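You operate a simulated robot arm through the tools that you are given. There is no shell and no other tool.

The job below is to be done with a simulated robot arm. You get a single attempt, and the scene is never put back.

JOB
Switch the loader off and give its felt two pumps of oil.
Fine: off first; felt slide out, oil dial on, pump, dial off, slide in; spill none. Where these are worked on the way, their far stop is far enough and under half their travel is too little: felt slide, oil dial.

It is judged by the outcome, as a careful person would: the job done as asked, and still so three seconds after it is handed in. It fails if anything else is knocked over, pushed out of place, dropped, spilled or broken.

ROBOT AND FRAMES
A 6-joint arm with a two-finger parallel gripper, fixed in place. Base frame: the origin is on the floor under the middle of its stand, x ahead of it, y to its left, z up; the work surface is at about z = 0.9. Readings come in m, rad, newtons and seconds.
With the tool pointing down near the work surface it reaches from about 0.3 to 0.66 m from the base axis. Its first joint turns from -2.007 to 2.007 rad. Payload 3.43 kg.
The tool frame sits at the grasp point between the pads (the TCP): z along the fingers, y along the line on which they close. The tips reach 0.034 m beyond it. The gripper opens to 0.128 m. The fingers are 0.024 m wide and 0.012 m thick; the gripper's body (0.048 by 0.13 m) begins 0.096 m behind the TCP.
Orientation is told as [roll, pitch, yaw] about the base's x, y, z axes, in that order, counted from this pose: with the fingers straight down and closing along the base's y, the tool's x points along the base's -x, its y along +y and its z along -z.

CONTROLS
- The arm moves only by the tool drive_tool. Its argument "moves" is a list that holds one entry, the list of rows, each a list of 7 numbers: the gripper command, from -1 (shut) to 1 (fully open), values between in proportion, then the shift along the tool's x, y, z in m, then the turn, a rotation vector about the tool's x, y, z in rad. In form: [[[gripper, x, y, z, wx, wy, wz], ...]]. A call has 1 to 20 rows; each row shifts and turns the commanded pose from where the row before left it, along the tool's axes as they then stand. Each row takes 0.2 s and may step no farther than 0.05 m and 0.15 rad from the row before; otherwise, or with a gripper value out of range, the whole call is refused. Where a pose cannot be reached the arm comes as near as it can. A force on the tool above 40 N (or 10 N above the force at the start of the call, whichever is more), or a blocked arm, ends the call early, and 0.2 s more pass. Each finger travels about 0.153 m/s and halts on what it meets, pressing with about 32 N; the grip force reading is that of the motor and also rises with nothing between the fingers. The clock runs only during rows and for 0.2 s after the last one: add rows that do not move to give the fingers time. The reply holds the time, the measured pose of the TCP, the force on the tool along the base axes, the opening and the grip force, in the units named above and with some noise, with the torque about the TCP (base axes, N m) and any sound that the robot's microphone picked up.
- Cameras (640 x 400 px; columns grow to the right, rows downward): "scene" is fixed at [0.2199, 0.5005, 1.6359]; the picture's right is [-0.81, -0.59, 0.00], its down [-0.39, 0.53, -0.76] and it looks along [0.45, -0.61, -0.65] (base axes); focal length 360 px, centre (320, 200). "wrist" rides on the gripper at [0.076, -0.011, -0.16] in the tool frame; the picture's right is [0.15, 0.99, 0.00], its down [-0.88, 0.13, -0.46] and it looks along [-0.45, 0.07, 0.89] (tool axes); focal length 234 px, centre (320, 200).
- camera(camera): a new picture of that camera. No time passes.
- slide_trunk(by): slides the trunk up (or, below 0, down) by that many m; the arm rides with it, the base frame stays. It gives what a move gives, with no picture.
- pixel_to_xyz(camera, pixels): for up to 12 pixels [column, row] of the newest picture of that camera ("zoom" is the newest enlarged one), the place [x, y, z] in the base frame of the surface seen there, good to about 0.003 m. No time passes.
- inspect(camera, box): a new picture of the part [left, top, right, bottom] of that camera's present view, enlarged. No time passes.
- job_done(): hands the job in; it is judged then, once.

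Unless the task says otherwise, let go and move clear before handing in.

The tools are called as name(argument=value, ...) on one line, values as JSON. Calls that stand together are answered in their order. drive_tool: Moves the arm, as the interface text tells. Its arguments: {"type":"object","properties":{"moves":{"type":"array"}},"required":["moves"]} The other tools are called the same way: slide_trunk (by) moves the trunk up or down; camera (camera) takes a picture; pixel_to_xyz (camera, pixels) gives the place of the surface under pixels of a picture; inspect (camera, box) takes an enlarged picture of a part of a camera's view; job_done () hands the job in.

At the start:

```text
time: 0.0
tcp_pos: [0.4249, -0.1165, 1.224]
ee_rot: [0.0, -0.001, 0.001]
force: [-0.3, 0.1, -1.1]
moment: [0.0, -0.02, -0.01]
gripper_width: 0.128
grip_force: 0.1
trunk travel left (down, up): [-0.925, 0.065]
```

scene: 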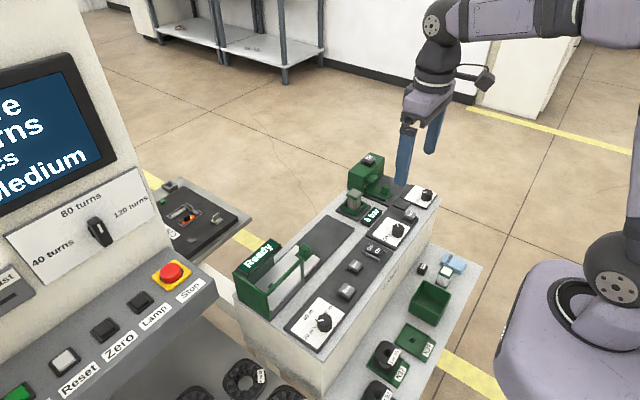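
wrist: 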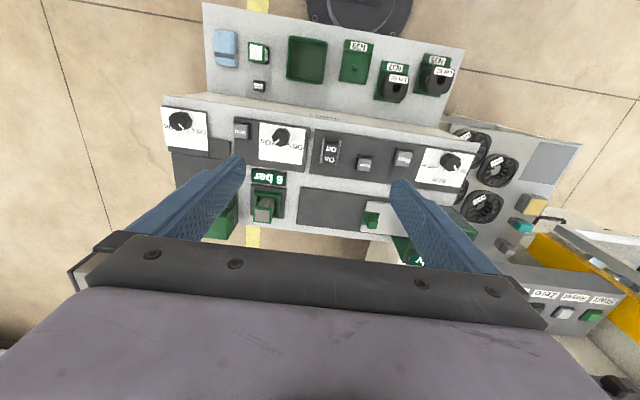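

The pictures show a green-topped loader unit with several dials and buttons around (300-440, 170-350) in the scene view. I'll enlarge these parts to read the labels.

inspect(camera="scene", box=[320, 140, 450, 230])

inspect(camera="scene", box=[225, 210, 385, 360])

inspect(camera="wrist", box=[150, 90, 330, 230])

inspect(camera="wrist", box=[300, 90, 500, 260])

inspect(camera="scene", box=[340, 240, 490, 400])

inspect(camera="scene", box=[0, 160, 240, 400])

```text
4.44 times, centred on (385, 185) of scene
```

zoom: 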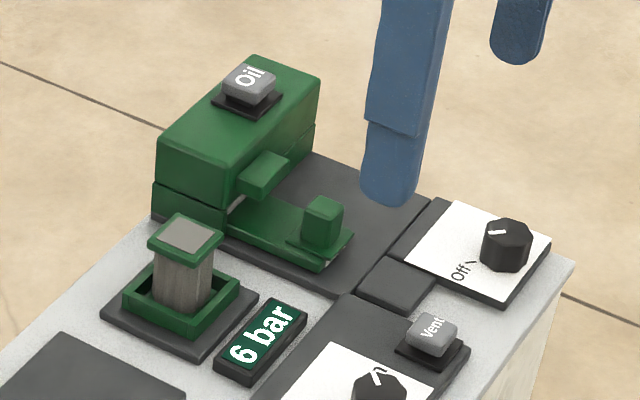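

```text
2.67 times, centred on (305, 285) of scene
```

zoom: 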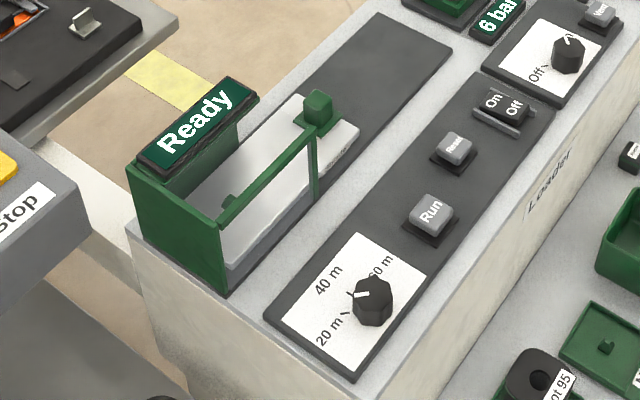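

```text
2.86 times, centred on (240, 160) of wrist
```

zoom: 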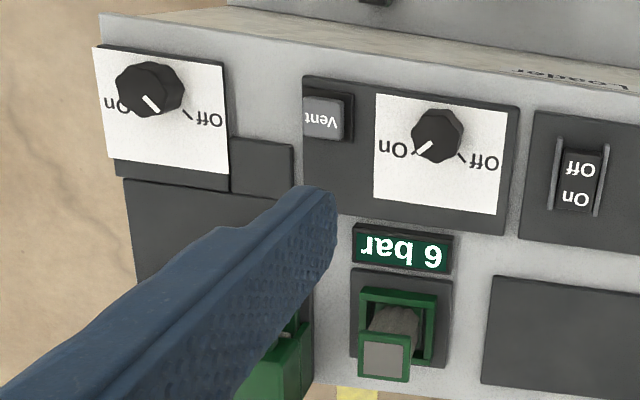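

```text
2.35 times, centred on (400, 175) of wrist
```

zoom: 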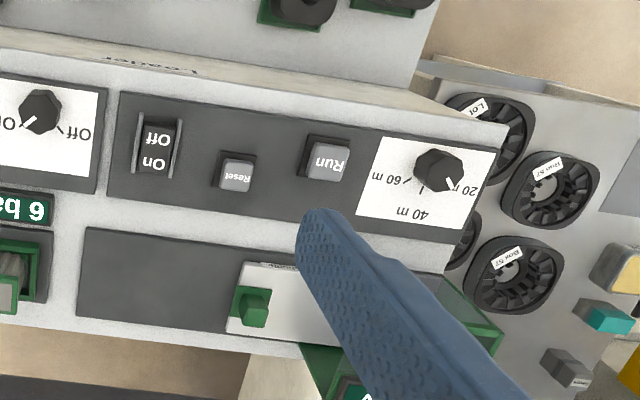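

```text
2.50 times, centred on (415, 320) of scene
```

zoom: 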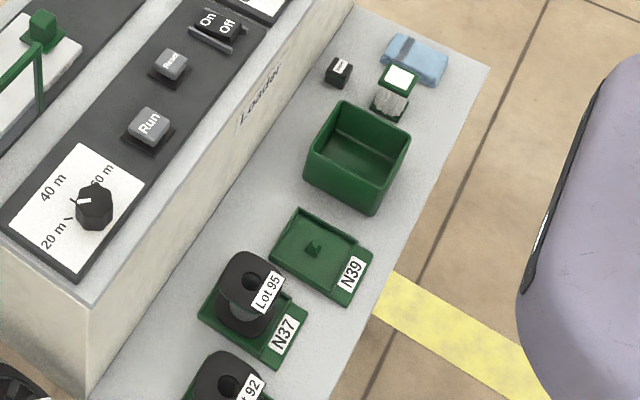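

```text
1.67 times, centred on (120, 280) of scene
```

zoom: 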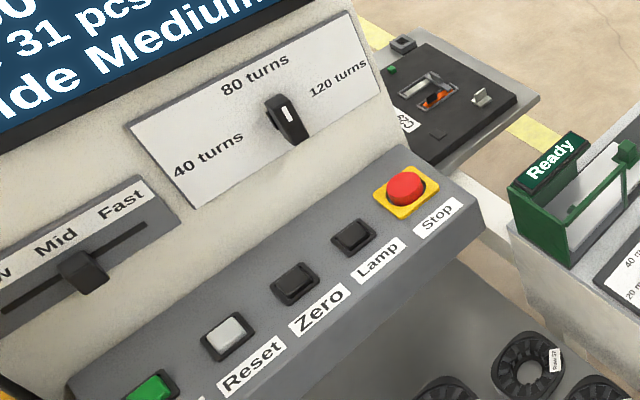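

The rocker at scene (373,250) has On/Off, the oil unit is at (370,170) with its dial at (426,195) and a knobbed slide at (393,190). I'll measure positions of these parts.

camera(camera="scene")

pixel_to_xyz(camera="scene", pixels=[[369, 159], [394, 189], [425, 194], [411, 214], [397, 231], [370, 249], [378, 251], [355, 266], [346, 292], [306, 251], [357, 195], [415, 210]])

pixel_to_xyz(camera="wrist", pixels=[[180, 120], [280, 138], [331, 146], [331, 158], [364, 164], [403, 158], [451, 162], [241, 131], [264, 210], [375, 215], [200, 150], [324, 116]])

```text
taken
```

scene: 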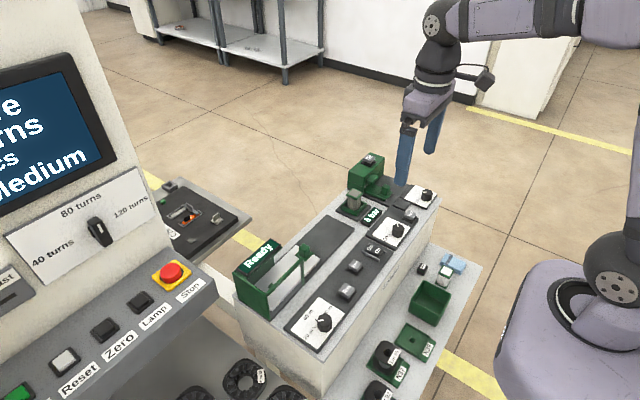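

```text
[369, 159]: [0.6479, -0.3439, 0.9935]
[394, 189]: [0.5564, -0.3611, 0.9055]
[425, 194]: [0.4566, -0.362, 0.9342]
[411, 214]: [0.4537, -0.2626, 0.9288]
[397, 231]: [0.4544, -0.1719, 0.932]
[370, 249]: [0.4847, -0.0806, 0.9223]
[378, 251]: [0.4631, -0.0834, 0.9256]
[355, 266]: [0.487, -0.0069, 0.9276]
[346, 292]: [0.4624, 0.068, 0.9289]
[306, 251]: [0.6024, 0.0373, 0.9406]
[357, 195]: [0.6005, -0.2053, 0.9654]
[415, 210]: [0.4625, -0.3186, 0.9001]
```

```text
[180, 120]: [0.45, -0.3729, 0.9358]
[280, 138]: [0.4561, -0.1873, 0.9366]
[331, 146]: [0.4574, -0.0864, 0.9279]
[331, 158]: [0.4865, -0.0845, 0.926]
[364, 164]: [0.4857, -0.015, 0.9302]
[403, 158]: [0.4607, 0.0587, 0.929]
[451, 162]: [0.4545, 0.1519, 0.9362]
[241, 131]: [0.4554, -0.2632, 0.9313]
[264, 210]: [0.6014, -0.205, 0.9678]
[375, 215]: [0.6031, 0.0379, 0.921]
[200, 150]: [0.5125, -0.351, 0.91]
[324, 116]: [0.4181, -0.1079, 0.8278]
```

The oil button is at about (0.648,-0.344,0.99) and the knobbed slide at (0.556,-0.361), quite far out. I'll move the arm toward −y at height to see the oil unit up close with the wrist camera.

drive_tool(moves=[[[-1, 0, -0.045, 0, 0, 0, 0], [-1, 0, -0.045, 0, 0, 0, 0], [-1, 0, -0.045, 0, 0, 0, 0], [-1, 0, -0.045, 0, 0, 0, 0], [-1, 0, -0.04, 0, 0, 0, 0], [-1, 0, 0, 0, 0, 0, 0]]])

camera(camera="wrist")

camera(camera="scene")

```text
time: 1.4
tcp_pos: [0.4282, -0.3351, 1.2238]
ee_rot: [0.0, 0.0, 0.003]
force: [0.8, -1.3, 0.1]
moment: [0.01, 0.0, 0.0]
gripper_width: 0.0
grip_force: 32.2
trunk travel left (down, up): [-0.925, 0.065]
```

```text
taken
```

wrist: 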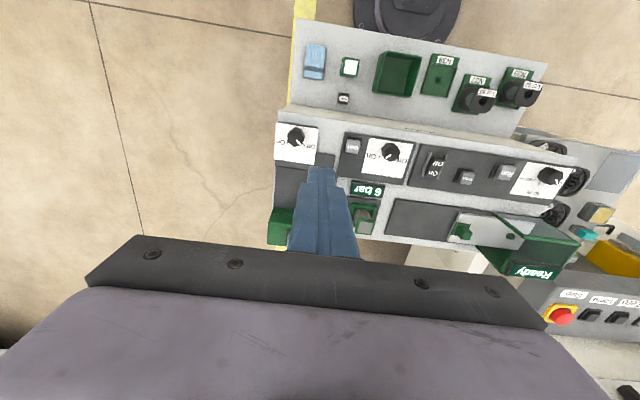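

```text
taken
```

scene: 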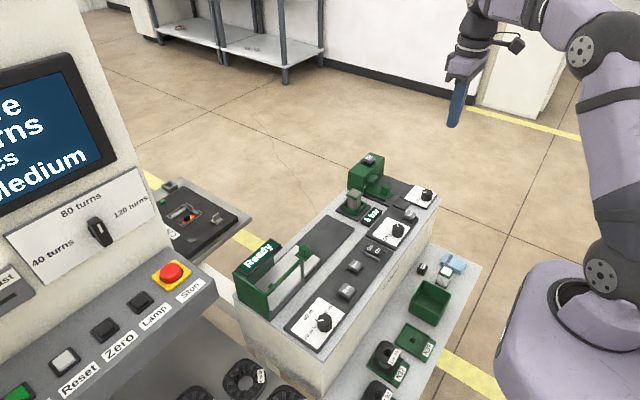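

The scene view now shows the oil unit unblocked at (370,175). I'll enlarge it, plus the rocker and both slides.

inspect(camera="scene", box=[340, 150, 445, 216])

inspect(camera="scene", box=[335, 210, 425, 300])

inspect(camera="wrist", box=[260, 110, 420, 250])

inspect(camera="wrist", box=[400, 130, 600, 290])

inspect(camera="scene", box=[0, 40, 150, 200])

```text
6.06 times, centred on (392, 183) of scene
```

zoom: 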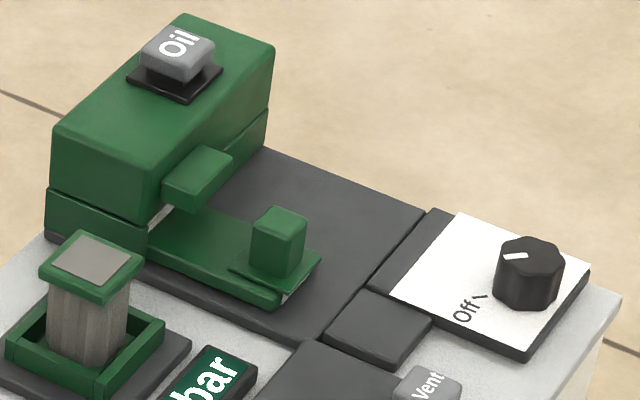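

```text
4.44 times, centred on (380, 255) of scene
```

zoom: 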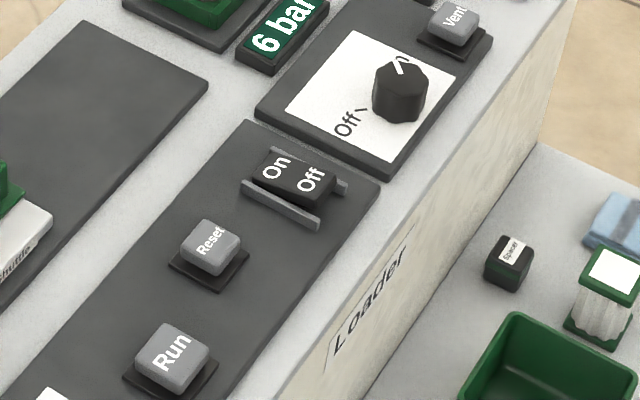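

```text
2.86 times, centred on (340, 180) of wrist
```

zoom: 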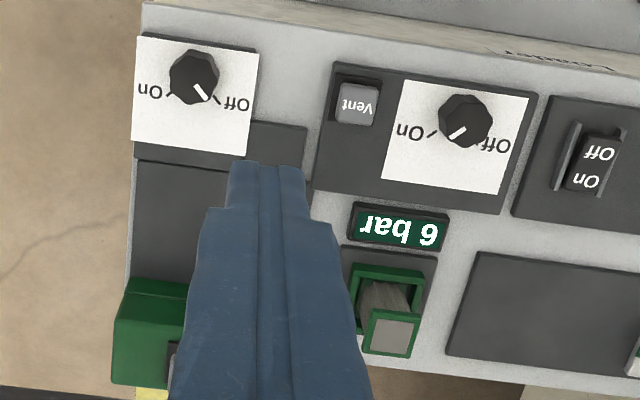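

```text
2.50 times, centred on (500, 210) of wrist
```

zoom: 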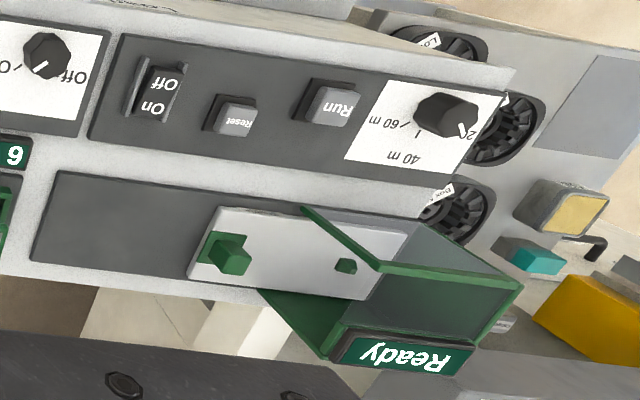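

```text
2.50 times, centred on (75, 120) of scene
```

zoom: 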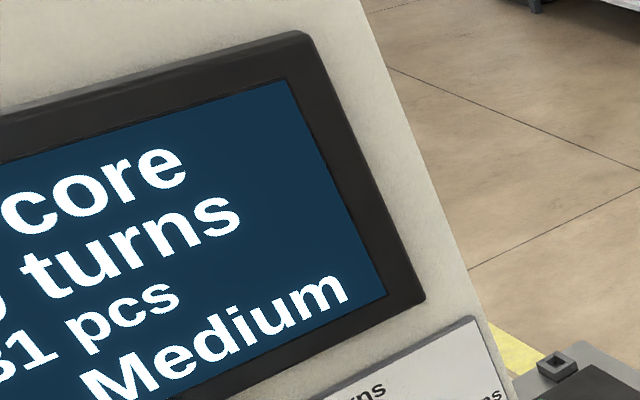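

The white sled is labelled "Shuttle", so the knobbed green slide under the oil head is the felt slide; the dial at scene (426,192) points to Off. I'll measure finer details: rocker, rails, knob, spout, button, dial, and the arm's shoulder.

inspect(camera="scene", box=[340, 150, 445, 216])

pixel_to_xyz(camera="zoom", pixels=[[285, 215], [280, 240], [262, 270], [225, 155], [190, 185], [175, 55], [205, 60], [150, 50], [530, 255], [525, 300], [160, 215], [310, 260]])

pixel_to_xyz(camera="scene", pixels=[[610, 275], [590, 50], [478, 50], [455, 100], [560, 340], [462, 70]])

```text
6.06 times, centred on (392, 183) of scene
```

zoom: 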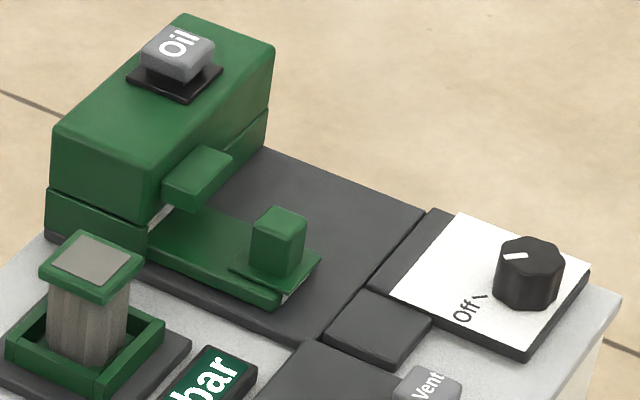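

```text
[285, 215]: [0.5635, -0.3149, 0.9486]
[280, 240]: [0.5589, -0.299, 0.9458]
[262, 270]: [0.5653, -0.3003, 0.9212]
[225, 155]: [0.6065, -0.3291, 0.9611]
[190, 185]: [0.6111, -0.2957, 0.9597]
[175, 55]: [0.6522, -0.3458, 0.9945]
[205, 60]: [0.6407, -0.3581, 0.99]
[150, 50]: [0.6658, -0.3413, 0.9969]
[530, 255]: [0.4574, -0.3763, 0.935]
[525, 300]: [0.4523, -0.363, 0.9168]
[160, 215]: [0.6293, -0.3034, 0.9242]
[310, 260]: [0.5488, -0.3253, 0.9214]
```

```text
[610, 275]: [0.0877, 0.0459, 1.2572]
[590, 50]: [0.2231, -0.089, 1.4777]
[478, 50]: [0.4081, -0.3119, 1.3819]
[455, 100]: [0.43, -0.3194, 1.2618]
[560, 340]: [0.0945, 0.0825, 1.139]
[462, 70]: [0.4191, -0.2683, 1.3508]
```

The knob centre is about (0.562,-0.314, top 0.949), spout at x≈0.60, and the dial at about (0.455,-0.370). Now I measure the rocker and its side rails in an enlarged view.

inspect(camera="scene", box=[355, 232, 403, 262])

pixel_to_xyz(camera="zoom", pixels=[[200, 200], [300, 240], [250, 220], [330, 270], [170, 260], [240, 300], [310, 350], [240, 160], [400, 230], [350, 200], [250, 380], [360, 330]])

inspect(camera="wrist", box=[405, 135, 475, 205])

```text
13.33 times, centred on (379, 247) of scene
```

zoom: 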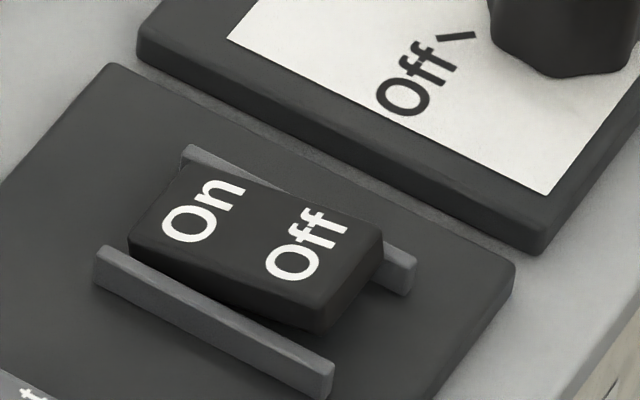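

```text
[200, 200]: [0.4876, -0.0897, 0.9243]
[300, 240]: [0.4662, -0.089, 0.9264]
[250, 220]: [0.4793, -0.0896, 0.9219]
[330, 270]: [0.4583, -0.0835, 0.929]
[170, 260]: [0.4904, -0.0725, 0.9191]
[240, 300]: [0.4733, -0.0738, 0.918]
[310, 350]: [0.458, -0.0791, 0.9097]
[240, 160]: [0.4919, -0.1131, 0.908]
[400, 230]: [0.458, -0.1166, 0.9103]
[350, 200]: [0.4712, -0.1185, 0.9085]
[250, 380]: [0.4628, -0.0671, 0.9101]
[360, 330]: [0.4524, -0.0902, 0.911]
```

```text
5.71 times, centred on (440, 170) of wrist
```

zoom: 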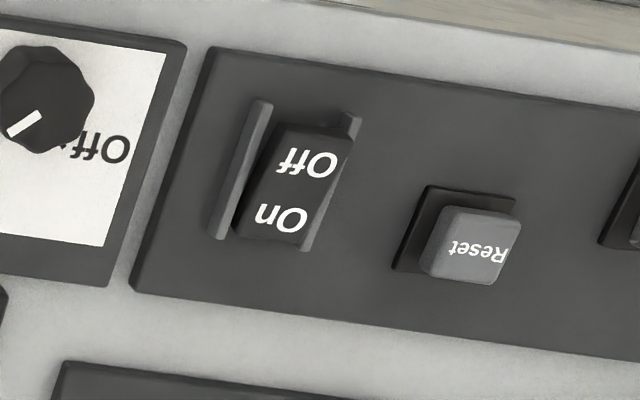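

The rocker's Off end (zoom (305,245)) stands high at about (0.457,-0.087,0.929), so it is presently On, and the rails are lower (z≈0.919). I'll move closed fingertips above the Off end.

drive_tool(moves=[[[-1, -0.0045, 0.0413, 0, 0, 0, 0], [-1, -0.0045, 0.0413, 0, 0, 0, 0], [-1, -0.0045, 0.0413, 0, 0, 0, 0], [-1, -0.0045, 0.0413, 0, 0, 0, 0], [-1, -0.0045, 0.0413, 0, 0, 0, 0], [-1, -0.0045, 0.0413, 0, 0, 0, 0], [-1, 0, 0, 0.045, 0, 0, 0], [-1, 0, 0, 0.045, 0, 0, 0], [-1, 0, 0, 0.045, 0, 0, 0], [-1, 0, 0, 0.045, 0, 0, 0], [-1, 0, 0, 0.03, 0, 0, 0], [-1, 0, 0, 0, 0, 0, 0]]])

camera(camera="scene")

camera(camera="wrist")

```text
time: 4.0
tcp_pos: [0.4492, -0.0862, 1.0177]
ee_rot: [0.001, 0.001, 0.0]
force: [-0.7, 0.1, 0.0]
moment: [0.0, -0.03, -0.01]
gripper_width: 0.0
grip_force: 32.6
trunk travel left (down, up): [-0.925, 0.065]
```

```text
taken
```

scene: 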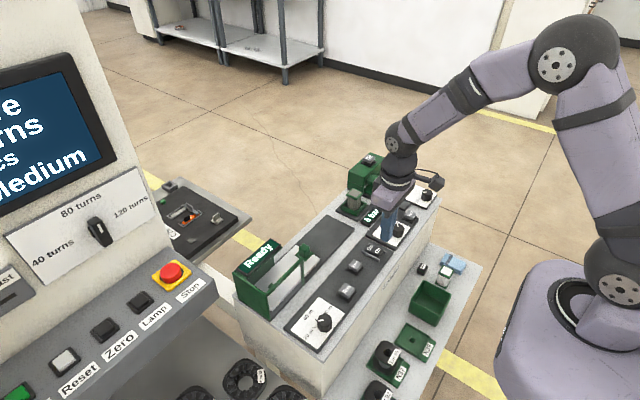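

```text
taken
```

wrist: 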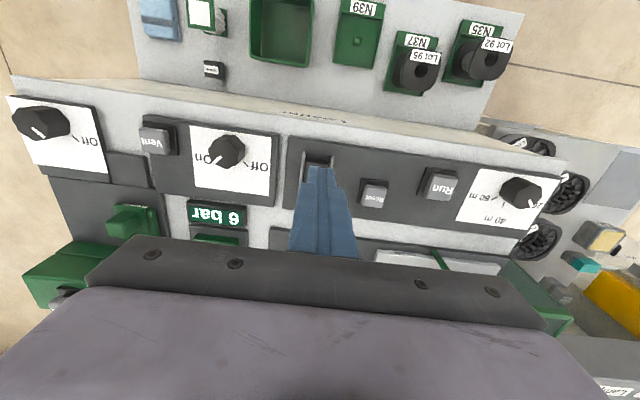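

The fingertips hover over the rocker's Off end (wrist pixel (318,165)). I'll shift slightly outward and press down in small steps.

drive_tool(moves=[[[-1, -0.005, 0, 0.02, 0, 0, 0], [-1, 0, 0, 0.02, 0, 0, 0], [-1, 0, 0, 0.006, 0, 0, 0], [-1, 0, 0, 0.005, 0, 0, 0], [-1, 0, 0, 0.005, 0, 0, 0], [-1, 0, 0, 0.004, 0, 0, 0], [-1, 0, 0, 0.004, 0, 0, 0], [-1, 0, 0, 0.003, 0, 0, 0], [-1, 0, 0, 0, 0, 0, 0]]])

```text
time: 5.6
tcp_pos: [0.4561, -0.0872, 0.9589]
ee_rot: [-0.004, -0.008, -0.001]
force: [-12.4, 2.9, 25.8]
moment: [0.12, 0.1, 0.05]
gripper_width: 0.0
grip_force: 32.0
trunk travel left (down, up): [-0.925, 0.065]
stopped in row 7: the force on the tool passed its limit at 46 N (the readings are from after the stop); the commanded pose is now the measured one
```

The press met 46 N with the tip at z≈0.925. I'll lift and look at whether the rocker flipped.

drive_tool(moves=[[[-1, 0, 0, -0.03, 0, 0, 0], [-1, 0, 0, -0.04, 0, 0, 0], [-1, 0, -0.0, -0.04, 0, 0, 0], [-1, 0.04, 0, -0.02, 0, 0, 0], [-1, 0.04, 0, 0, 0, 0, 0], [-1, 0, 0, 0, 0, 0, 0]]])

inspect(camera="scene", box=[355, 232, 403, 262])

inspect(camera="scene", box=[225, 210, 385, 360])

camera(camera="wrist")

```text
time: 7.0
tcp_pos: [0.3792, -0.0891, 1.0836]
ee_rot: [-0.001, -0.007, 0.001]
force: [-1.0, 0.0, -0.4]
moment: [0.0, 0.03, -0.02]
gripper_width: 0.0002
grip_force: 32.2
trunk travel left (down, up): [-0.925, 0.065]
```

```text
13.33 times, centred on (379, 247) of scene
```

zoom: 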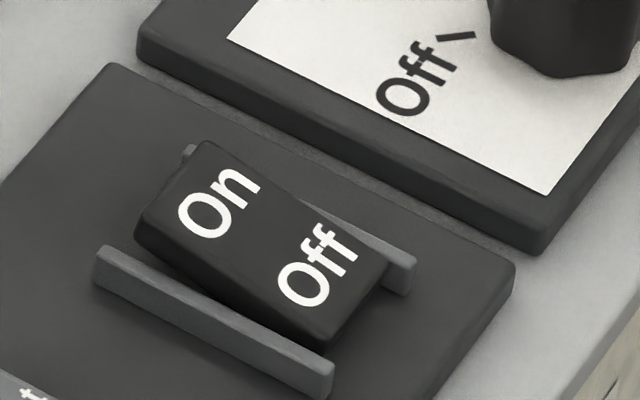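

```text
2.67 times, centred on (305, 285) of scene
```

zoom: 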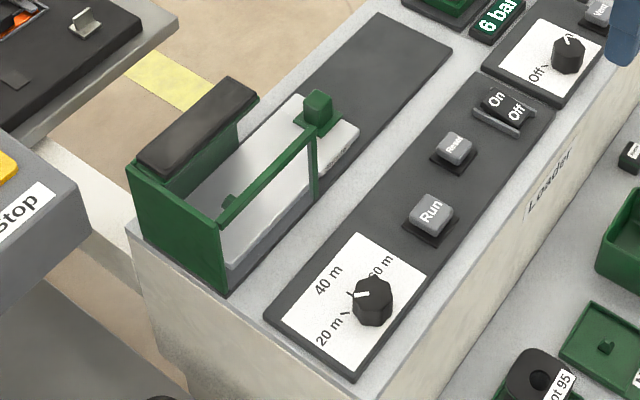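

```text
taken
```

wrist: 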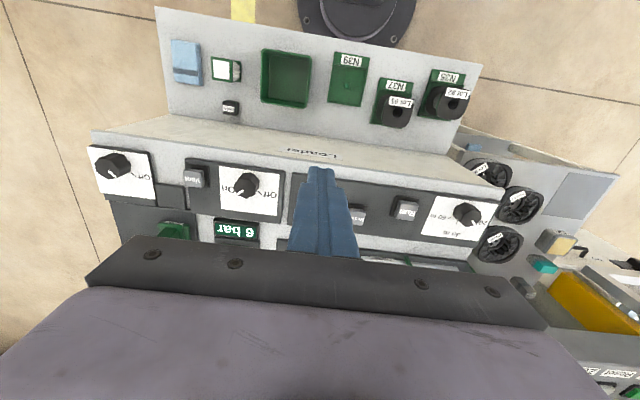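

The rocker now shows Off pressed (On side raised) and the Ready display is dark. Next I'll measure the felt slide knob precisely.

inspect(camera="scene", box=[360, 165, 408, 203])

```text
10.53 times, centred on (384, 184) of scene
```

zoom: 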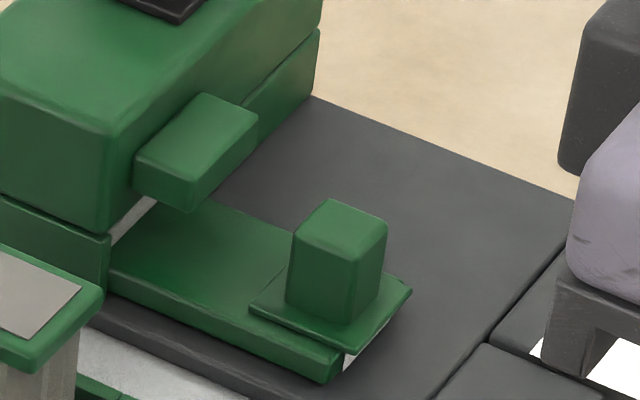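

pixel_to_xyz(camera="zoom", pixels=[[340, 226], [300, 232], [335, 205], [380, 218], [350, 250], [320, 280], [368, 280], [340, 338], [262, 305], [400, 300], [220, 125], [170, 175]])

pixel_to_xyz(camera="zoom", pixels=[[190, 205], [240, 110], [145, 150], [125, 215], [330, 360], [230, 230], [350, 360], [450, 320], [400, 370], [60, 150], [60, 240], [300, 180]])

```text
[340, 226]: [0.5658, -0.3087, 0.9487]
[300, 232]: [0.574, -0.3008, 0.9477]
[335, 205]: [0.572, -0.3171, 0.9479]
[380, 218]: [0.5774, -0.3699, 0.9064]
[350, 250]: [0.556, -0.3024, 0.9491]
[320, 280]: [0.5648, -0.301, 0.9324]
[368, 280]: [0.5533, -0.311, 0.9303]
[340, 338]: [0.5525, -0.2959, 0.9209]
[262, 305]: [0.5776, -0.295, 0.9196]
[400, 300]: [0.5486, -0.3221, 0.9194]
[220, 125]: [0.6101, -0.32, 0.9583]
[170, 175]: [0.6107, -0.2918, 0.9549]
```

```text
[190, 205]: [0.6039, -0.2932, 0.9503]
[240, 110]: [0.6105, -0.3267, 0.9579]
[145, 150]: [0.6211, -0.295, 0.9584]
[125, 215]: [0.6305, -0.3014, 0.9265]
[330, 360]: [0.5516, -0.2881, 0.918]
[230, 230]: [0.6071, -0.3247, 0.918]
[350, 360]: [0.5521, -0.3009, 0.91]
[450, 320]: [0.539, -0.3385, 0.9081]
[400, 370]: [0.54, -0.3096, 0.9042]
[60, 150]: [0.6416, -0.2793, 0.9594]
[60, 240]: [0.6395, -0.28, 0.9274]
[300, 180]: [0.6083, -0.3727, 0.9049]
```

The knob is centred near (0.564,-0.310), about 0.02 wide, top 0.948, with the slide plate at 0.920 and the spout starting at x≈0.603. I'll move above it with fingers opened to ~0.06 and look.

drive_tool(moves=[[[-0.06, -0.0265, -0.0316, 0, 0, 0, 0], [-0.06, -0.0265, -0.0316, 0, 0, 0, 0], [-0.06, -0.0265, -0.0316, 0, 0, 0, 0], [-0.06, -0.0265, -0.0316, 0, 0, 0, 0], [-0.06, -0.0265, -0.0316, 0, 0, 0, 0], [-0.06, -0.0265, -0.0316, 0, 0, 0, 0], [-0.06, -0.0265, -0.0316, 0, 0, 0, 0], [-0.06, 0, 0, 0.03, 0, 0, 0], [-0.06, 0, 0, 0.03, 0, 0, 0], [-0.06, 0, 0, 0, 0, 0, 0]]])

camera(camera="wrist")

inspect(camera="scene", box=[330, 120, 450, 216])

```text
time: 9.2
tcp_pos: [0.5635, -0.3095, 1.028]
ee_rot: [-0.002, -0.01, 0.0]
force: [-0.5, 0.0, 0.2]
moment: [0.0, -0.03, 0.03]
gripper_width: 0.0601
grip_force: 0.0
trunk travel left (down, up): [-0.925, 0.065]
```

```text
taken
```

wrist: 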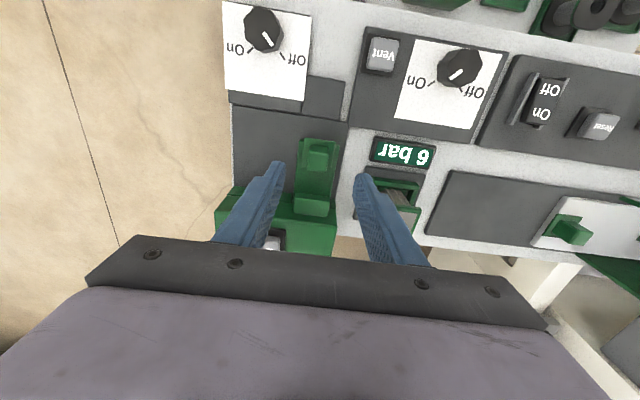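

```text
4.17 times, centred on (390, 168) of scene
```

zoom: 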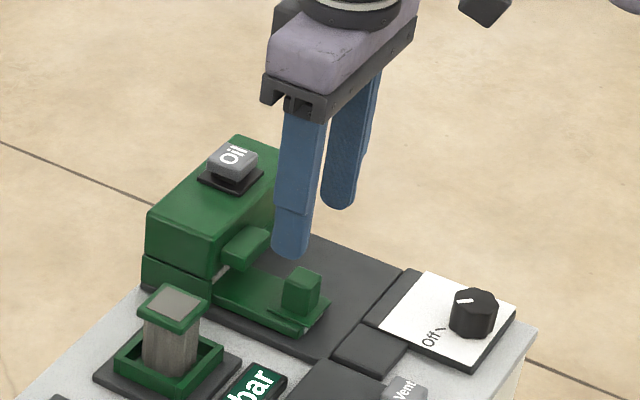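

The open fingers straddle the knob in y with the spout clear behind. I'll descend to TCP z≈0.961.

drive_tool(moves=[[[-0.06, 0, 0, 0.02, 0, 0, 0], [-0.06, 0, 0, 0.02, 0, 0, 0], [-0.06, 0, 0, 0.015, 0, 0, 0], [-0.06, 0, 0, 0.01, 0, 0, 0], [-0.06, 0, 0, 0, 0, 0, 0]]])

inspect(camera="scene", box=[340, 140, 440, 220])

inspect(camera="wrist", box=[200, 90, 440, 250])

```text
time: 10.4
tcp_pos: [0.5635, -0.311, 0.961]
ee_rot: [-0.001, -0.008, -0.001]
force: [-0.3, 0.4, -0.2]
moment: [0.02, 0.0, -0.02]
gripper_width: 0.0599
grip_force: 0.0
trunk travel left (down, up): [-0.925, 0.065]
```

```text
5.00 times, centred on (390, 180) of scene
```

zoom: 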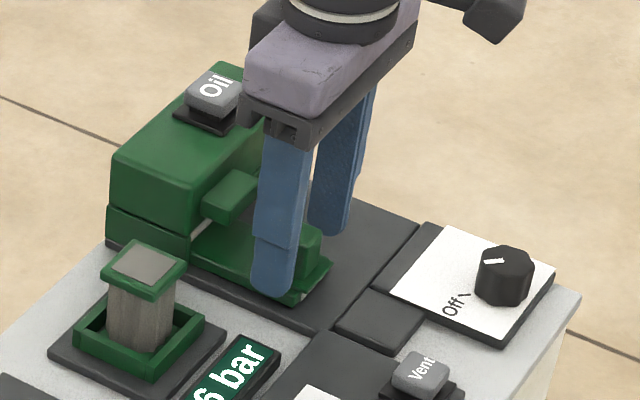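

```text
2.50 times, centred on (320, 170) of wrist
```

zoom: 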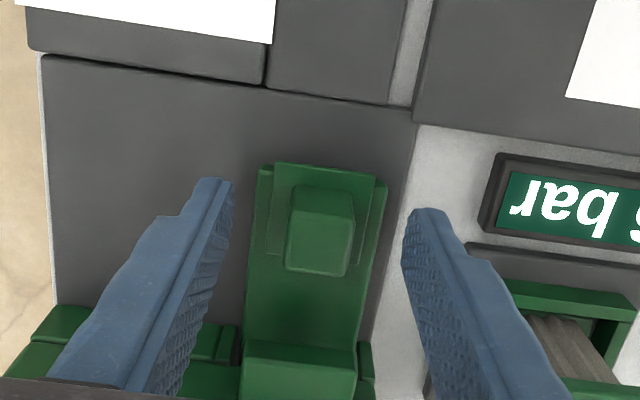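

The fingers straddle the knob evenly (wrist zoom (320,230)). I'll close on it.

drive_tool(moves=[[[-1, 0, 0, 0, 0, 0, 0], [-1, 0, 0, 0, 0, 0, 0], [-1, 0, 0, 0, 0, 0, 0]]])

```text
time: 11.2
tcp_pos: [0.5625, -0.3116, 0.9615]
ee_rot: [-0.001, -0.008, 0.0]
force: [-0.2, -2.2, -1.1]
moment: [0.04, -0.19, 0.11]
gripper_width: 0.0217
grip_force: 44.9
trunk travel left (down, up): [-0.925, 0.065]
```

The fingers grip the knob at 0.0217 m. I'll pull it toward the robot (−x) in small steps and watch force and travel.

drive_tool(moves=[[[-1, 0.005, 0, 0, 0, 0, 0], [-1, 0.005, 0, 0, 0, 0, 0], [-1, 0.005, 0, 0, 0, 0, 0], [-1, 0.005, 0, 0, 0, 0, 0], [-1, 0, 0, 0, 0, 0, 0]]])

inspect(camera="wrist", box=[200, 90, 440, 250])

inspect(camera="scene", box=[340, 140, 440, 220])

```text
time: 12.4
tcp_pos: [0.5437, -0.3123, 0.9624]
ee_rot: [-0.002, -0.008, -0.001]
force: [0.3, -6.1, -2.4]
moment: [-0.07, -0.65, 0.01]
gripper_width: 0.0216
grip_force: 44.9
trunk travel left (down, up): [-0.925, 0.065]
```

```text
2.50 times, centred on (320, 170) of wrist
```

zoom: 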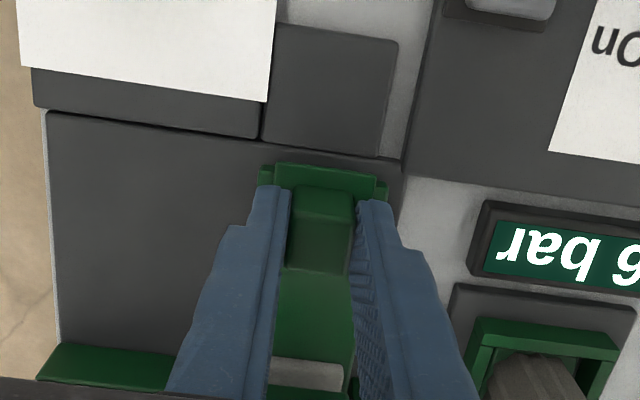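

```text
5.00 times, centred on (390, 180) of scene
```

zoom: 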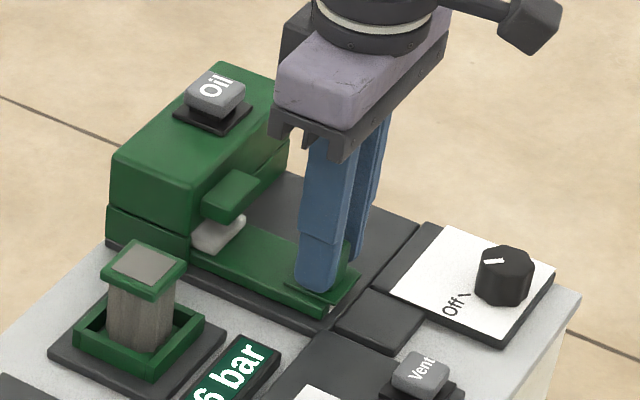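

The slide came with the knob (0.019 m) and the white felt is emerging under the spout. I'll keep pulling to the stop.

drive_tool(moves=[[[-1, 0.004, 0, 0, 0, 0, 0], [-1, 0.004, 0, 0, 0, 0, 0], [-1, 0.004, 0, 0, 0, 0, 0], [-1, 0.004, 0, 0, 0, 0, 0], [-1, 0.004, 0, 0, 0, 0, 0], [-1, 0.004, 0, 0, 0, 0, 0], [-1, 0, 0, 0, 0, 0, 0]]])

inspect(camera="wrist", box=[200, 90, 440, 250])

inspect(camera="scene", box=[340, 140, 440, 220])

```text
time: 14.0
tcp_pos: [0.5211, -0.3117, 0.9617]
ee_rot: [0.0, -0.008, 0.001]
force: [0.8, -11.9, -1.6]
moment: [-0.4, -0.35, 0.14]
gripper_width: 0.0219
grip_force: 45.1
trunk travel left (down, up): [-0.925, 0.065]
```

```text
2.50 times, centred on (320, 170) of wrist
```

zoom: 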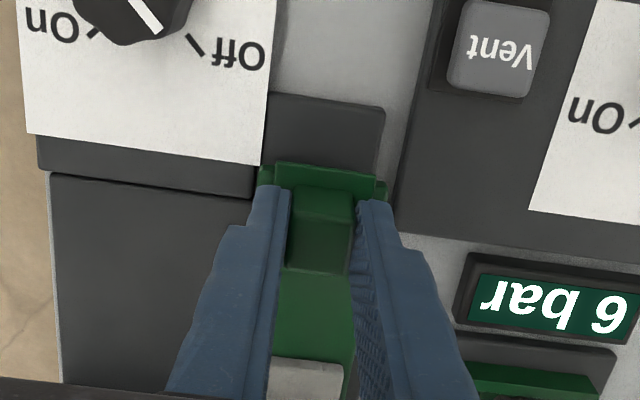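

```text
5.00 times, centred on (390, 180) of scene
```

zoom: 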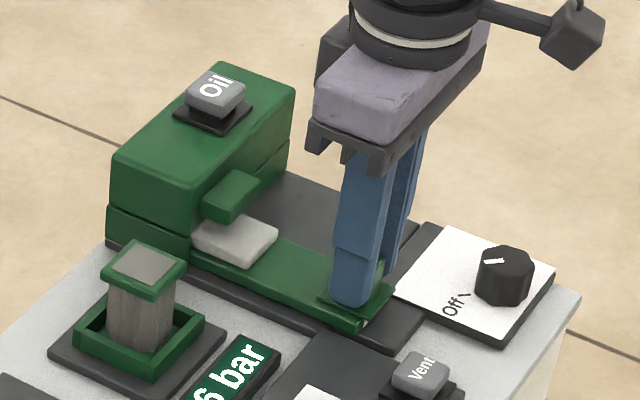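

Travel is now 0.042 m with no stop yet; the felt lies under and ahead of the spout. I'll continue gently.

drive_tool(moves=[[[-1, 0.003, 0, 0, 0, 0, 0], [-1, 0.003, 0, 0, 0, 0, 0], [-1, 0.003, 0, 0, 0, 0, 0], [-1, 0.003, 0, 0, 0, 0, 0], [-1, 0.003, 0, 0, 0, 0, 0], [-1, 0, 0, 0, 0, 0, 0]]])

inspect(camera="wrist", box=[200, 90, 440, 250])

inspect(camera="scene", box=[340, 140, 440, 220])

```text
time: 15.4
tcp_pos: [0.5054, -0.312, 0.961]
ee_rot: [-0.002, -0.008, -0.001]
force: [1.7, -17.3, 7.8]
moment: [0.02, 1.22, -0.18]
gripper_width: 0.0216
grip_force: 44.9
trunk travel left (down, up): [-0.925, 0.065]
```

```text
2.50 times, centred on (320, 170) of wrist
```

zoom: 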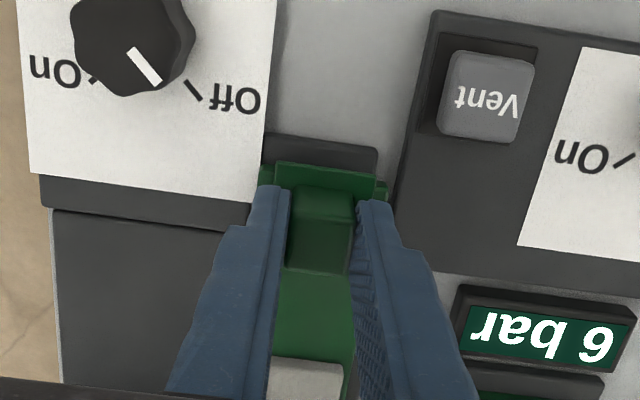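

```text
5.00 times, centred on (390, 180) of scene
```

zoom: 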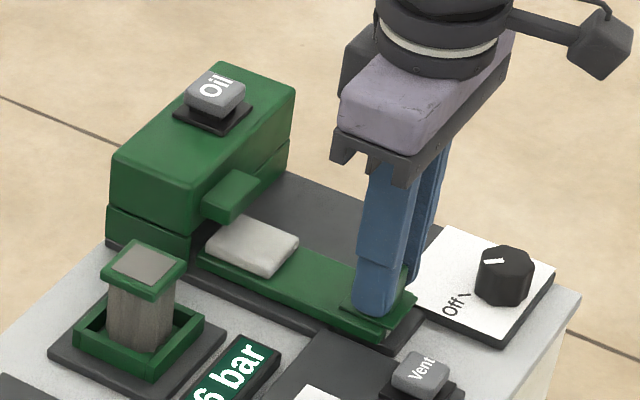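

Travel is 0.058 m and a sideways load (−17 N in y) is building. I'll measure where the felt and spout sit before pulling on.

inspect(camera="scene", box=[360, 165, 408, 203])

pixel_to_xyz(camera="zoom", pixels=[[130, 215], [230, 215], [160, 250], [60, 230], [100, 265], [100, 180], [160, 100], [210, 125], [200, 290], [180, 200], [100, 150], [240, 290]])

```text
10.53 times, centred on (384, 184) of scene
```

zoom: 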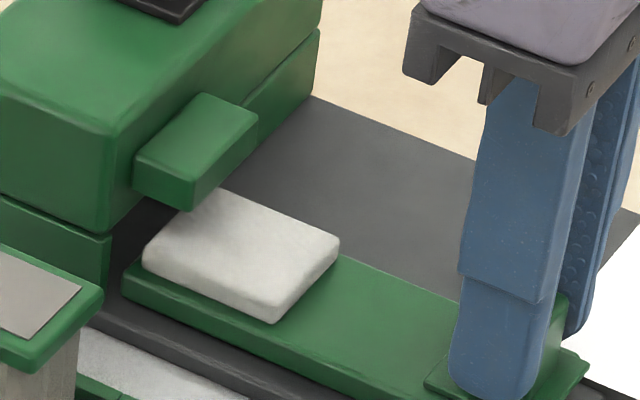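

```text
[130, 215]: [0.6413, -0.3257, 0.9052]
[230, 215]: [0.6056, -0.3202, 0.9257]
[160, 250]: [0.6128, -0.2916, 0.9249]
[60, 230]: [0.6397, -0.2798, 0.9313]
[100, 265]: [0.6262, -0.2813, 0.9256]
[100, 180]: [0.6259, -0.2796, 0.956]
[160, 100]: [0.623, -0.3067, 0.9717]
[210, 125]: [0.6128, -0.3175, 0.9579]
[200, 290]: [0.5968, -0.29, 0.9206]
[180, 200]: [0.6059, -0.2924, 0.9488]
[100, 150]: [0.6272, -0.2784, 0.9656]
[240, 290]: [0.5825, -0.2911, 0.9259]
```

The felt now spans x≈0.575–0.618 beneath the spout end (0.603–0.625). I'll check the clearance around the slide's front end and fingertips before moving further.

inspect(camera="scene", box=[385, 175, 440, 215])

pixel_to_xyz(camera="zoom", pixels=[[120, 290], [200, 270], [230, 265], [230, 300], [270, 180], [330, 140], [340, 290], [290, 330], [150, 330], [60, 260], [250, 230], [200, 310]])

inspect(camera="wrist", box=[260, 100, 380, 200])

```text
10.00 times, centred on (412, 195) of scene
```

zoom: 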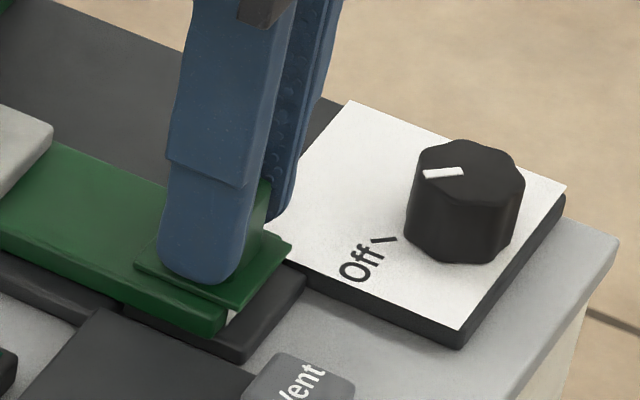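

```text
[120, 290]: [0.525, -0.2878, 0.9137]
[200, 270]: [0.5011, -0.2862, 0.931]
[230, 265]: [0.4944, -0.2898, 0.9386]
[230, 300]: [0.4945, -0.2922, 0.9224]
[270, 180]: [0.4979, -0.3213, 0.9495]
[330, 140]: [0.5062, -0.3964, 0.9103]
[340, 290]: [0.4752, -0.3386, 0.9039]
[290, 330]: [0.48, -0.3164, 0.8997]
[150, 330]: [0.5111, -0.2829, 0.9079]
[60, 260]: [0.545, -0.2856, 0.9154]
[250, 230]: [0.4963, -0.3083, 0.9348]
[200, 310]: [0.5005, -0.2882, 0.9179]
```

```text
4.00 times, centred on (320, 150) of wrist
```

zoom: 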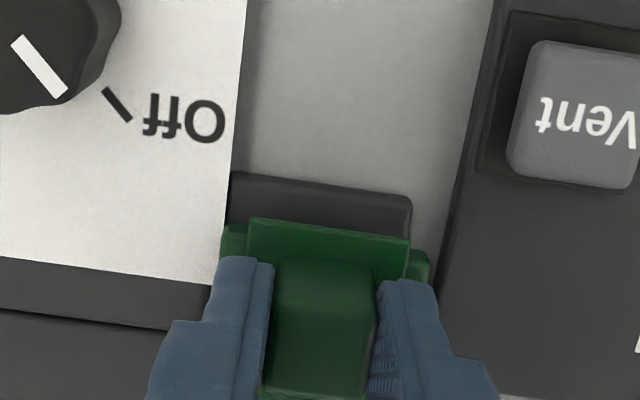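

Clearances look fine. I'll ease sideways 1 mm toward −y to relieve the side load and pull a few more millimetres to find the stop.

drive_tool(moves=[[[-1, 0, -0.001, 0, 0, 0, 0], [-1, 0.003, 0, 0, 0, 0, 0], [-1, 0.003, 0, 0, 0, 0, 0], [-1, 0, 0, 0, 0, 0, 0]]])

```text
time: 16.4
tcp_pos: [0.5015, -0.3127, 0.9625]
ee_rot: [-0.001, -0.011, 0.0]
force: [10.5, -9.6, 12.9]
moment: [0.33, 0.34, 0.11]
gripper_width: 0.0217
grip_force: 45.4
trunk travel left (down, up): [-0.925, 0.065]
```

Now the x force rises to 10.5 N at x≈0.5015, so the slide is at its out stop (≈0.061 m travel). I'll relax 2 mm, release and rise.

drive_tool(moves=[[[-1, -0.002, 0, 0, 0, 0, 0], [-0.3, 0, 0, 0, 0, 0, 0], [-0.3, 0, 0, 0, 0, 0, 0], [-0.3, 0, 0, -0.02, 0, 0, 0], [-0.3, 0, 0, -0.04, 0, 0, 0], [-0.3, 0, 0, -0.04, 0, 0, 0], [-0.3, 0, 0, 0, 0, 0, 0]]])

camera(camera="wrist")

inspect(camera="scene", box=[340, 140, 440, 220])

```text
time: 18.0
tcp_pos: [0.5006, -0.3122, 1.0616]
ee_rot: [-0.002, -0.006, -0.002]
force: [0.9, -0.3, 0.0]
moment: [0.03, 0.0, -0.02]
gripper_width: 0.0449
grip_force: 0.1
trunk travel left (down, up): [-0.925, 0.065]
```

```text
taken
```

wrist: 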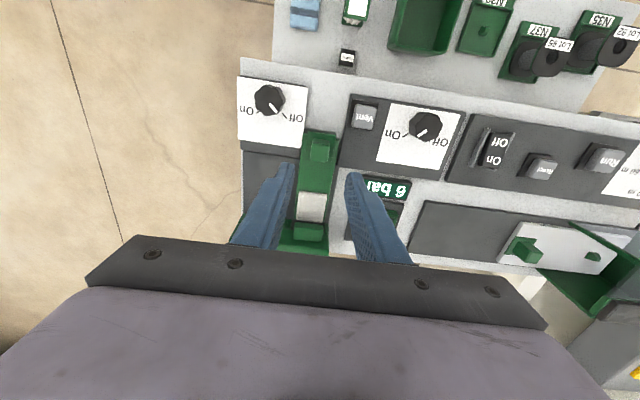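

```text
5.00 times, centred on (390, 180) of scene
```

zoom: 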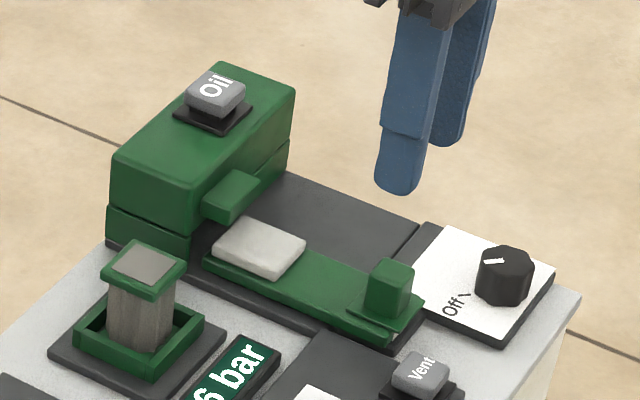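

The slide is fully out with the felt ahead of the oil head under the spout. Next I look at the oil dial (wrist (270,100)) to get its angle and centre.

inspect(camera="wrist", box=[230, 65, 320, 155])

pixel_to_xyz(camera="wrist", pixels=[[269, 99], [258, 97], [282, 98], [269, 88], [270, 112], [254, 108], [286, 115], [240, 80], [306, 85], [240, 140], [301, 150], [268, 104]])

```text
4.44 times, centred on (275, 110) of wrist
```

zoom: 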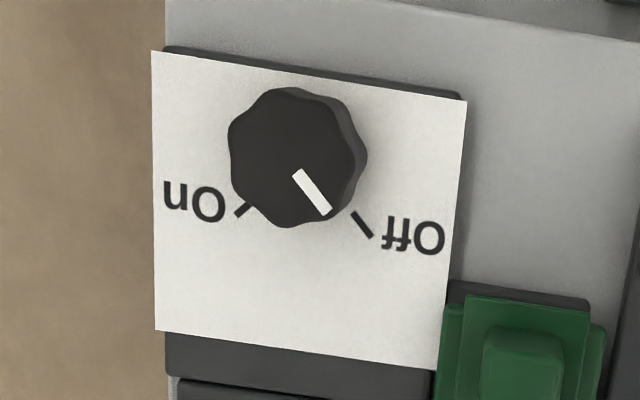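

```text
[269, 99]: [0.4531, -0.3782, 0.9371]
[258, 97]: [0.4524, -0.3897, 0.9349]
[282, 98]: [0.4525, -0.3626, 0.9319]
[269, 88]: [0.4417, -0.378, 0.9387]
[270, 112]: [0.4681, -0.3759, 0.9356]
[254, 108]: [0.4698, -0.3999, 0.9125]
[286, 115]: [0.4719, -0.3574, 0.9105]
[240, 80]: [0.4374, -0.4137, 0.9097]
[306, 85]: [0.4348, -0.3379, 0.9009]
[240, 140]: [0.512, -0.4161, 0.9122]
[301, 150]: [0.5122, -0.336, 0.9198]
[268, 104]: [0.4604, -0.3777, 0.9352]
```

The dial's top centre is about (0.4535,-0.377,0.936), pointer at about +45° at the Off mark; the On mark is about 90° clockwise. I'll hover over it and yaw the tool +45° so the turn ends at −45°.

drive_tool(moves=[[[-0.2, 0.0235, -0.0325, 0, 0, 0, 0], [-0.2, 0.0235, -0.0325, 0, 0, 0, 0], [-0.2, 0, 0, 0, 0, 0, -0.131], [-0.2, 0, 0, 0, 0, 0, -0.131], [-0.2, 0, 0, 0, 0, 0, -0.131], [-0.2, 0, 0, 0, 0, 0, -0.131], [-0.2, 0, 0, 0, 0, 0, -0.131], [-0.2, 0, 0, 0, 0, 0, -0.131], [-0.2, 0, 0, 0, 0, 0, 0]]])

camera(camera="wrist")

inspect(camera="scene", box=[350, 130, 450, 220])

```text
time: 20.0
tcp_pos: [0.4537, -0.3757, 1.0616]
ee_rot: [-0.007, -0.003, 0.789]
force: [0.7, -0.1, 0.4]
moment: [0.01, -0.02, 0.01]
gripper_width: 0.0515
grip_force: 0.1
trunk travel left (down, up): [-0.925, 0.065]
```

```text
taken
```

wrist: 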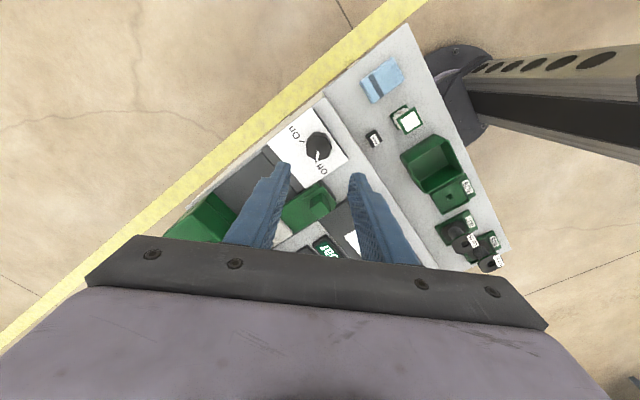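

```text
4.44 times, centred on (400, 175) of scene
```

zoom: 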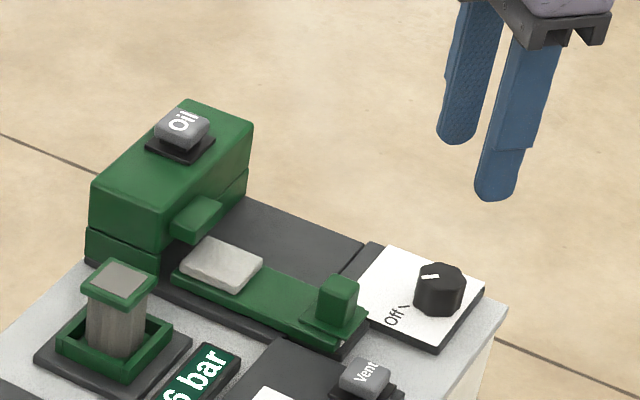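

Yaw is now +0.789 and the pose is directly above the dial. I'll enlarge the wrist view to check centring (expected dial-top centre near (320,149)).

inspect(camera="wrist", box=[270, 100, 370, 200])

pixel_to_xyz(camera="wrist", pixels=[[318, 145], [308, 145], [328, 147], [318, 135], [318, 155], [312, 140], [326, 140], [310, 152]])

```text
4.00 times, centred on (320, 150) of wrist
```

zoom: 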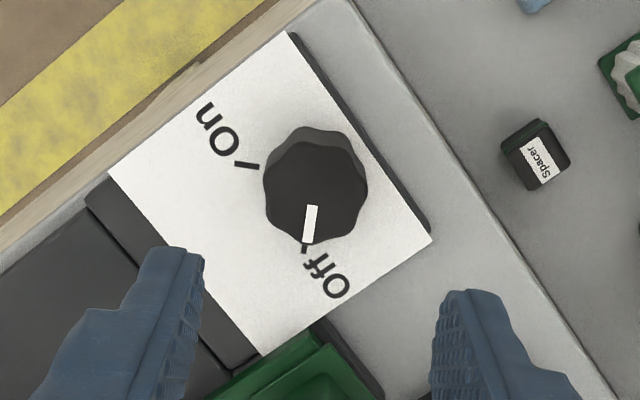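

```text
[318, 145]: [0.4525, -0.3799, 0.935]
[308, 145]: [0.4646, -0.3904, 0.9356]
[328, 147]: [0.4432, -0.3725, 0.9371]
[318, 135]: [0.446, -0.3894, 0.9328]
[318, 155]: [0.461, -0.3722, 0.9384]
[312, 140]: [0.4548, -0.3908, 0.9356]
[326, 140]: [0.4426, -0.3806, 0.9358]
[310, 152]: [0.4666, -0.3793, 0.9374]
```

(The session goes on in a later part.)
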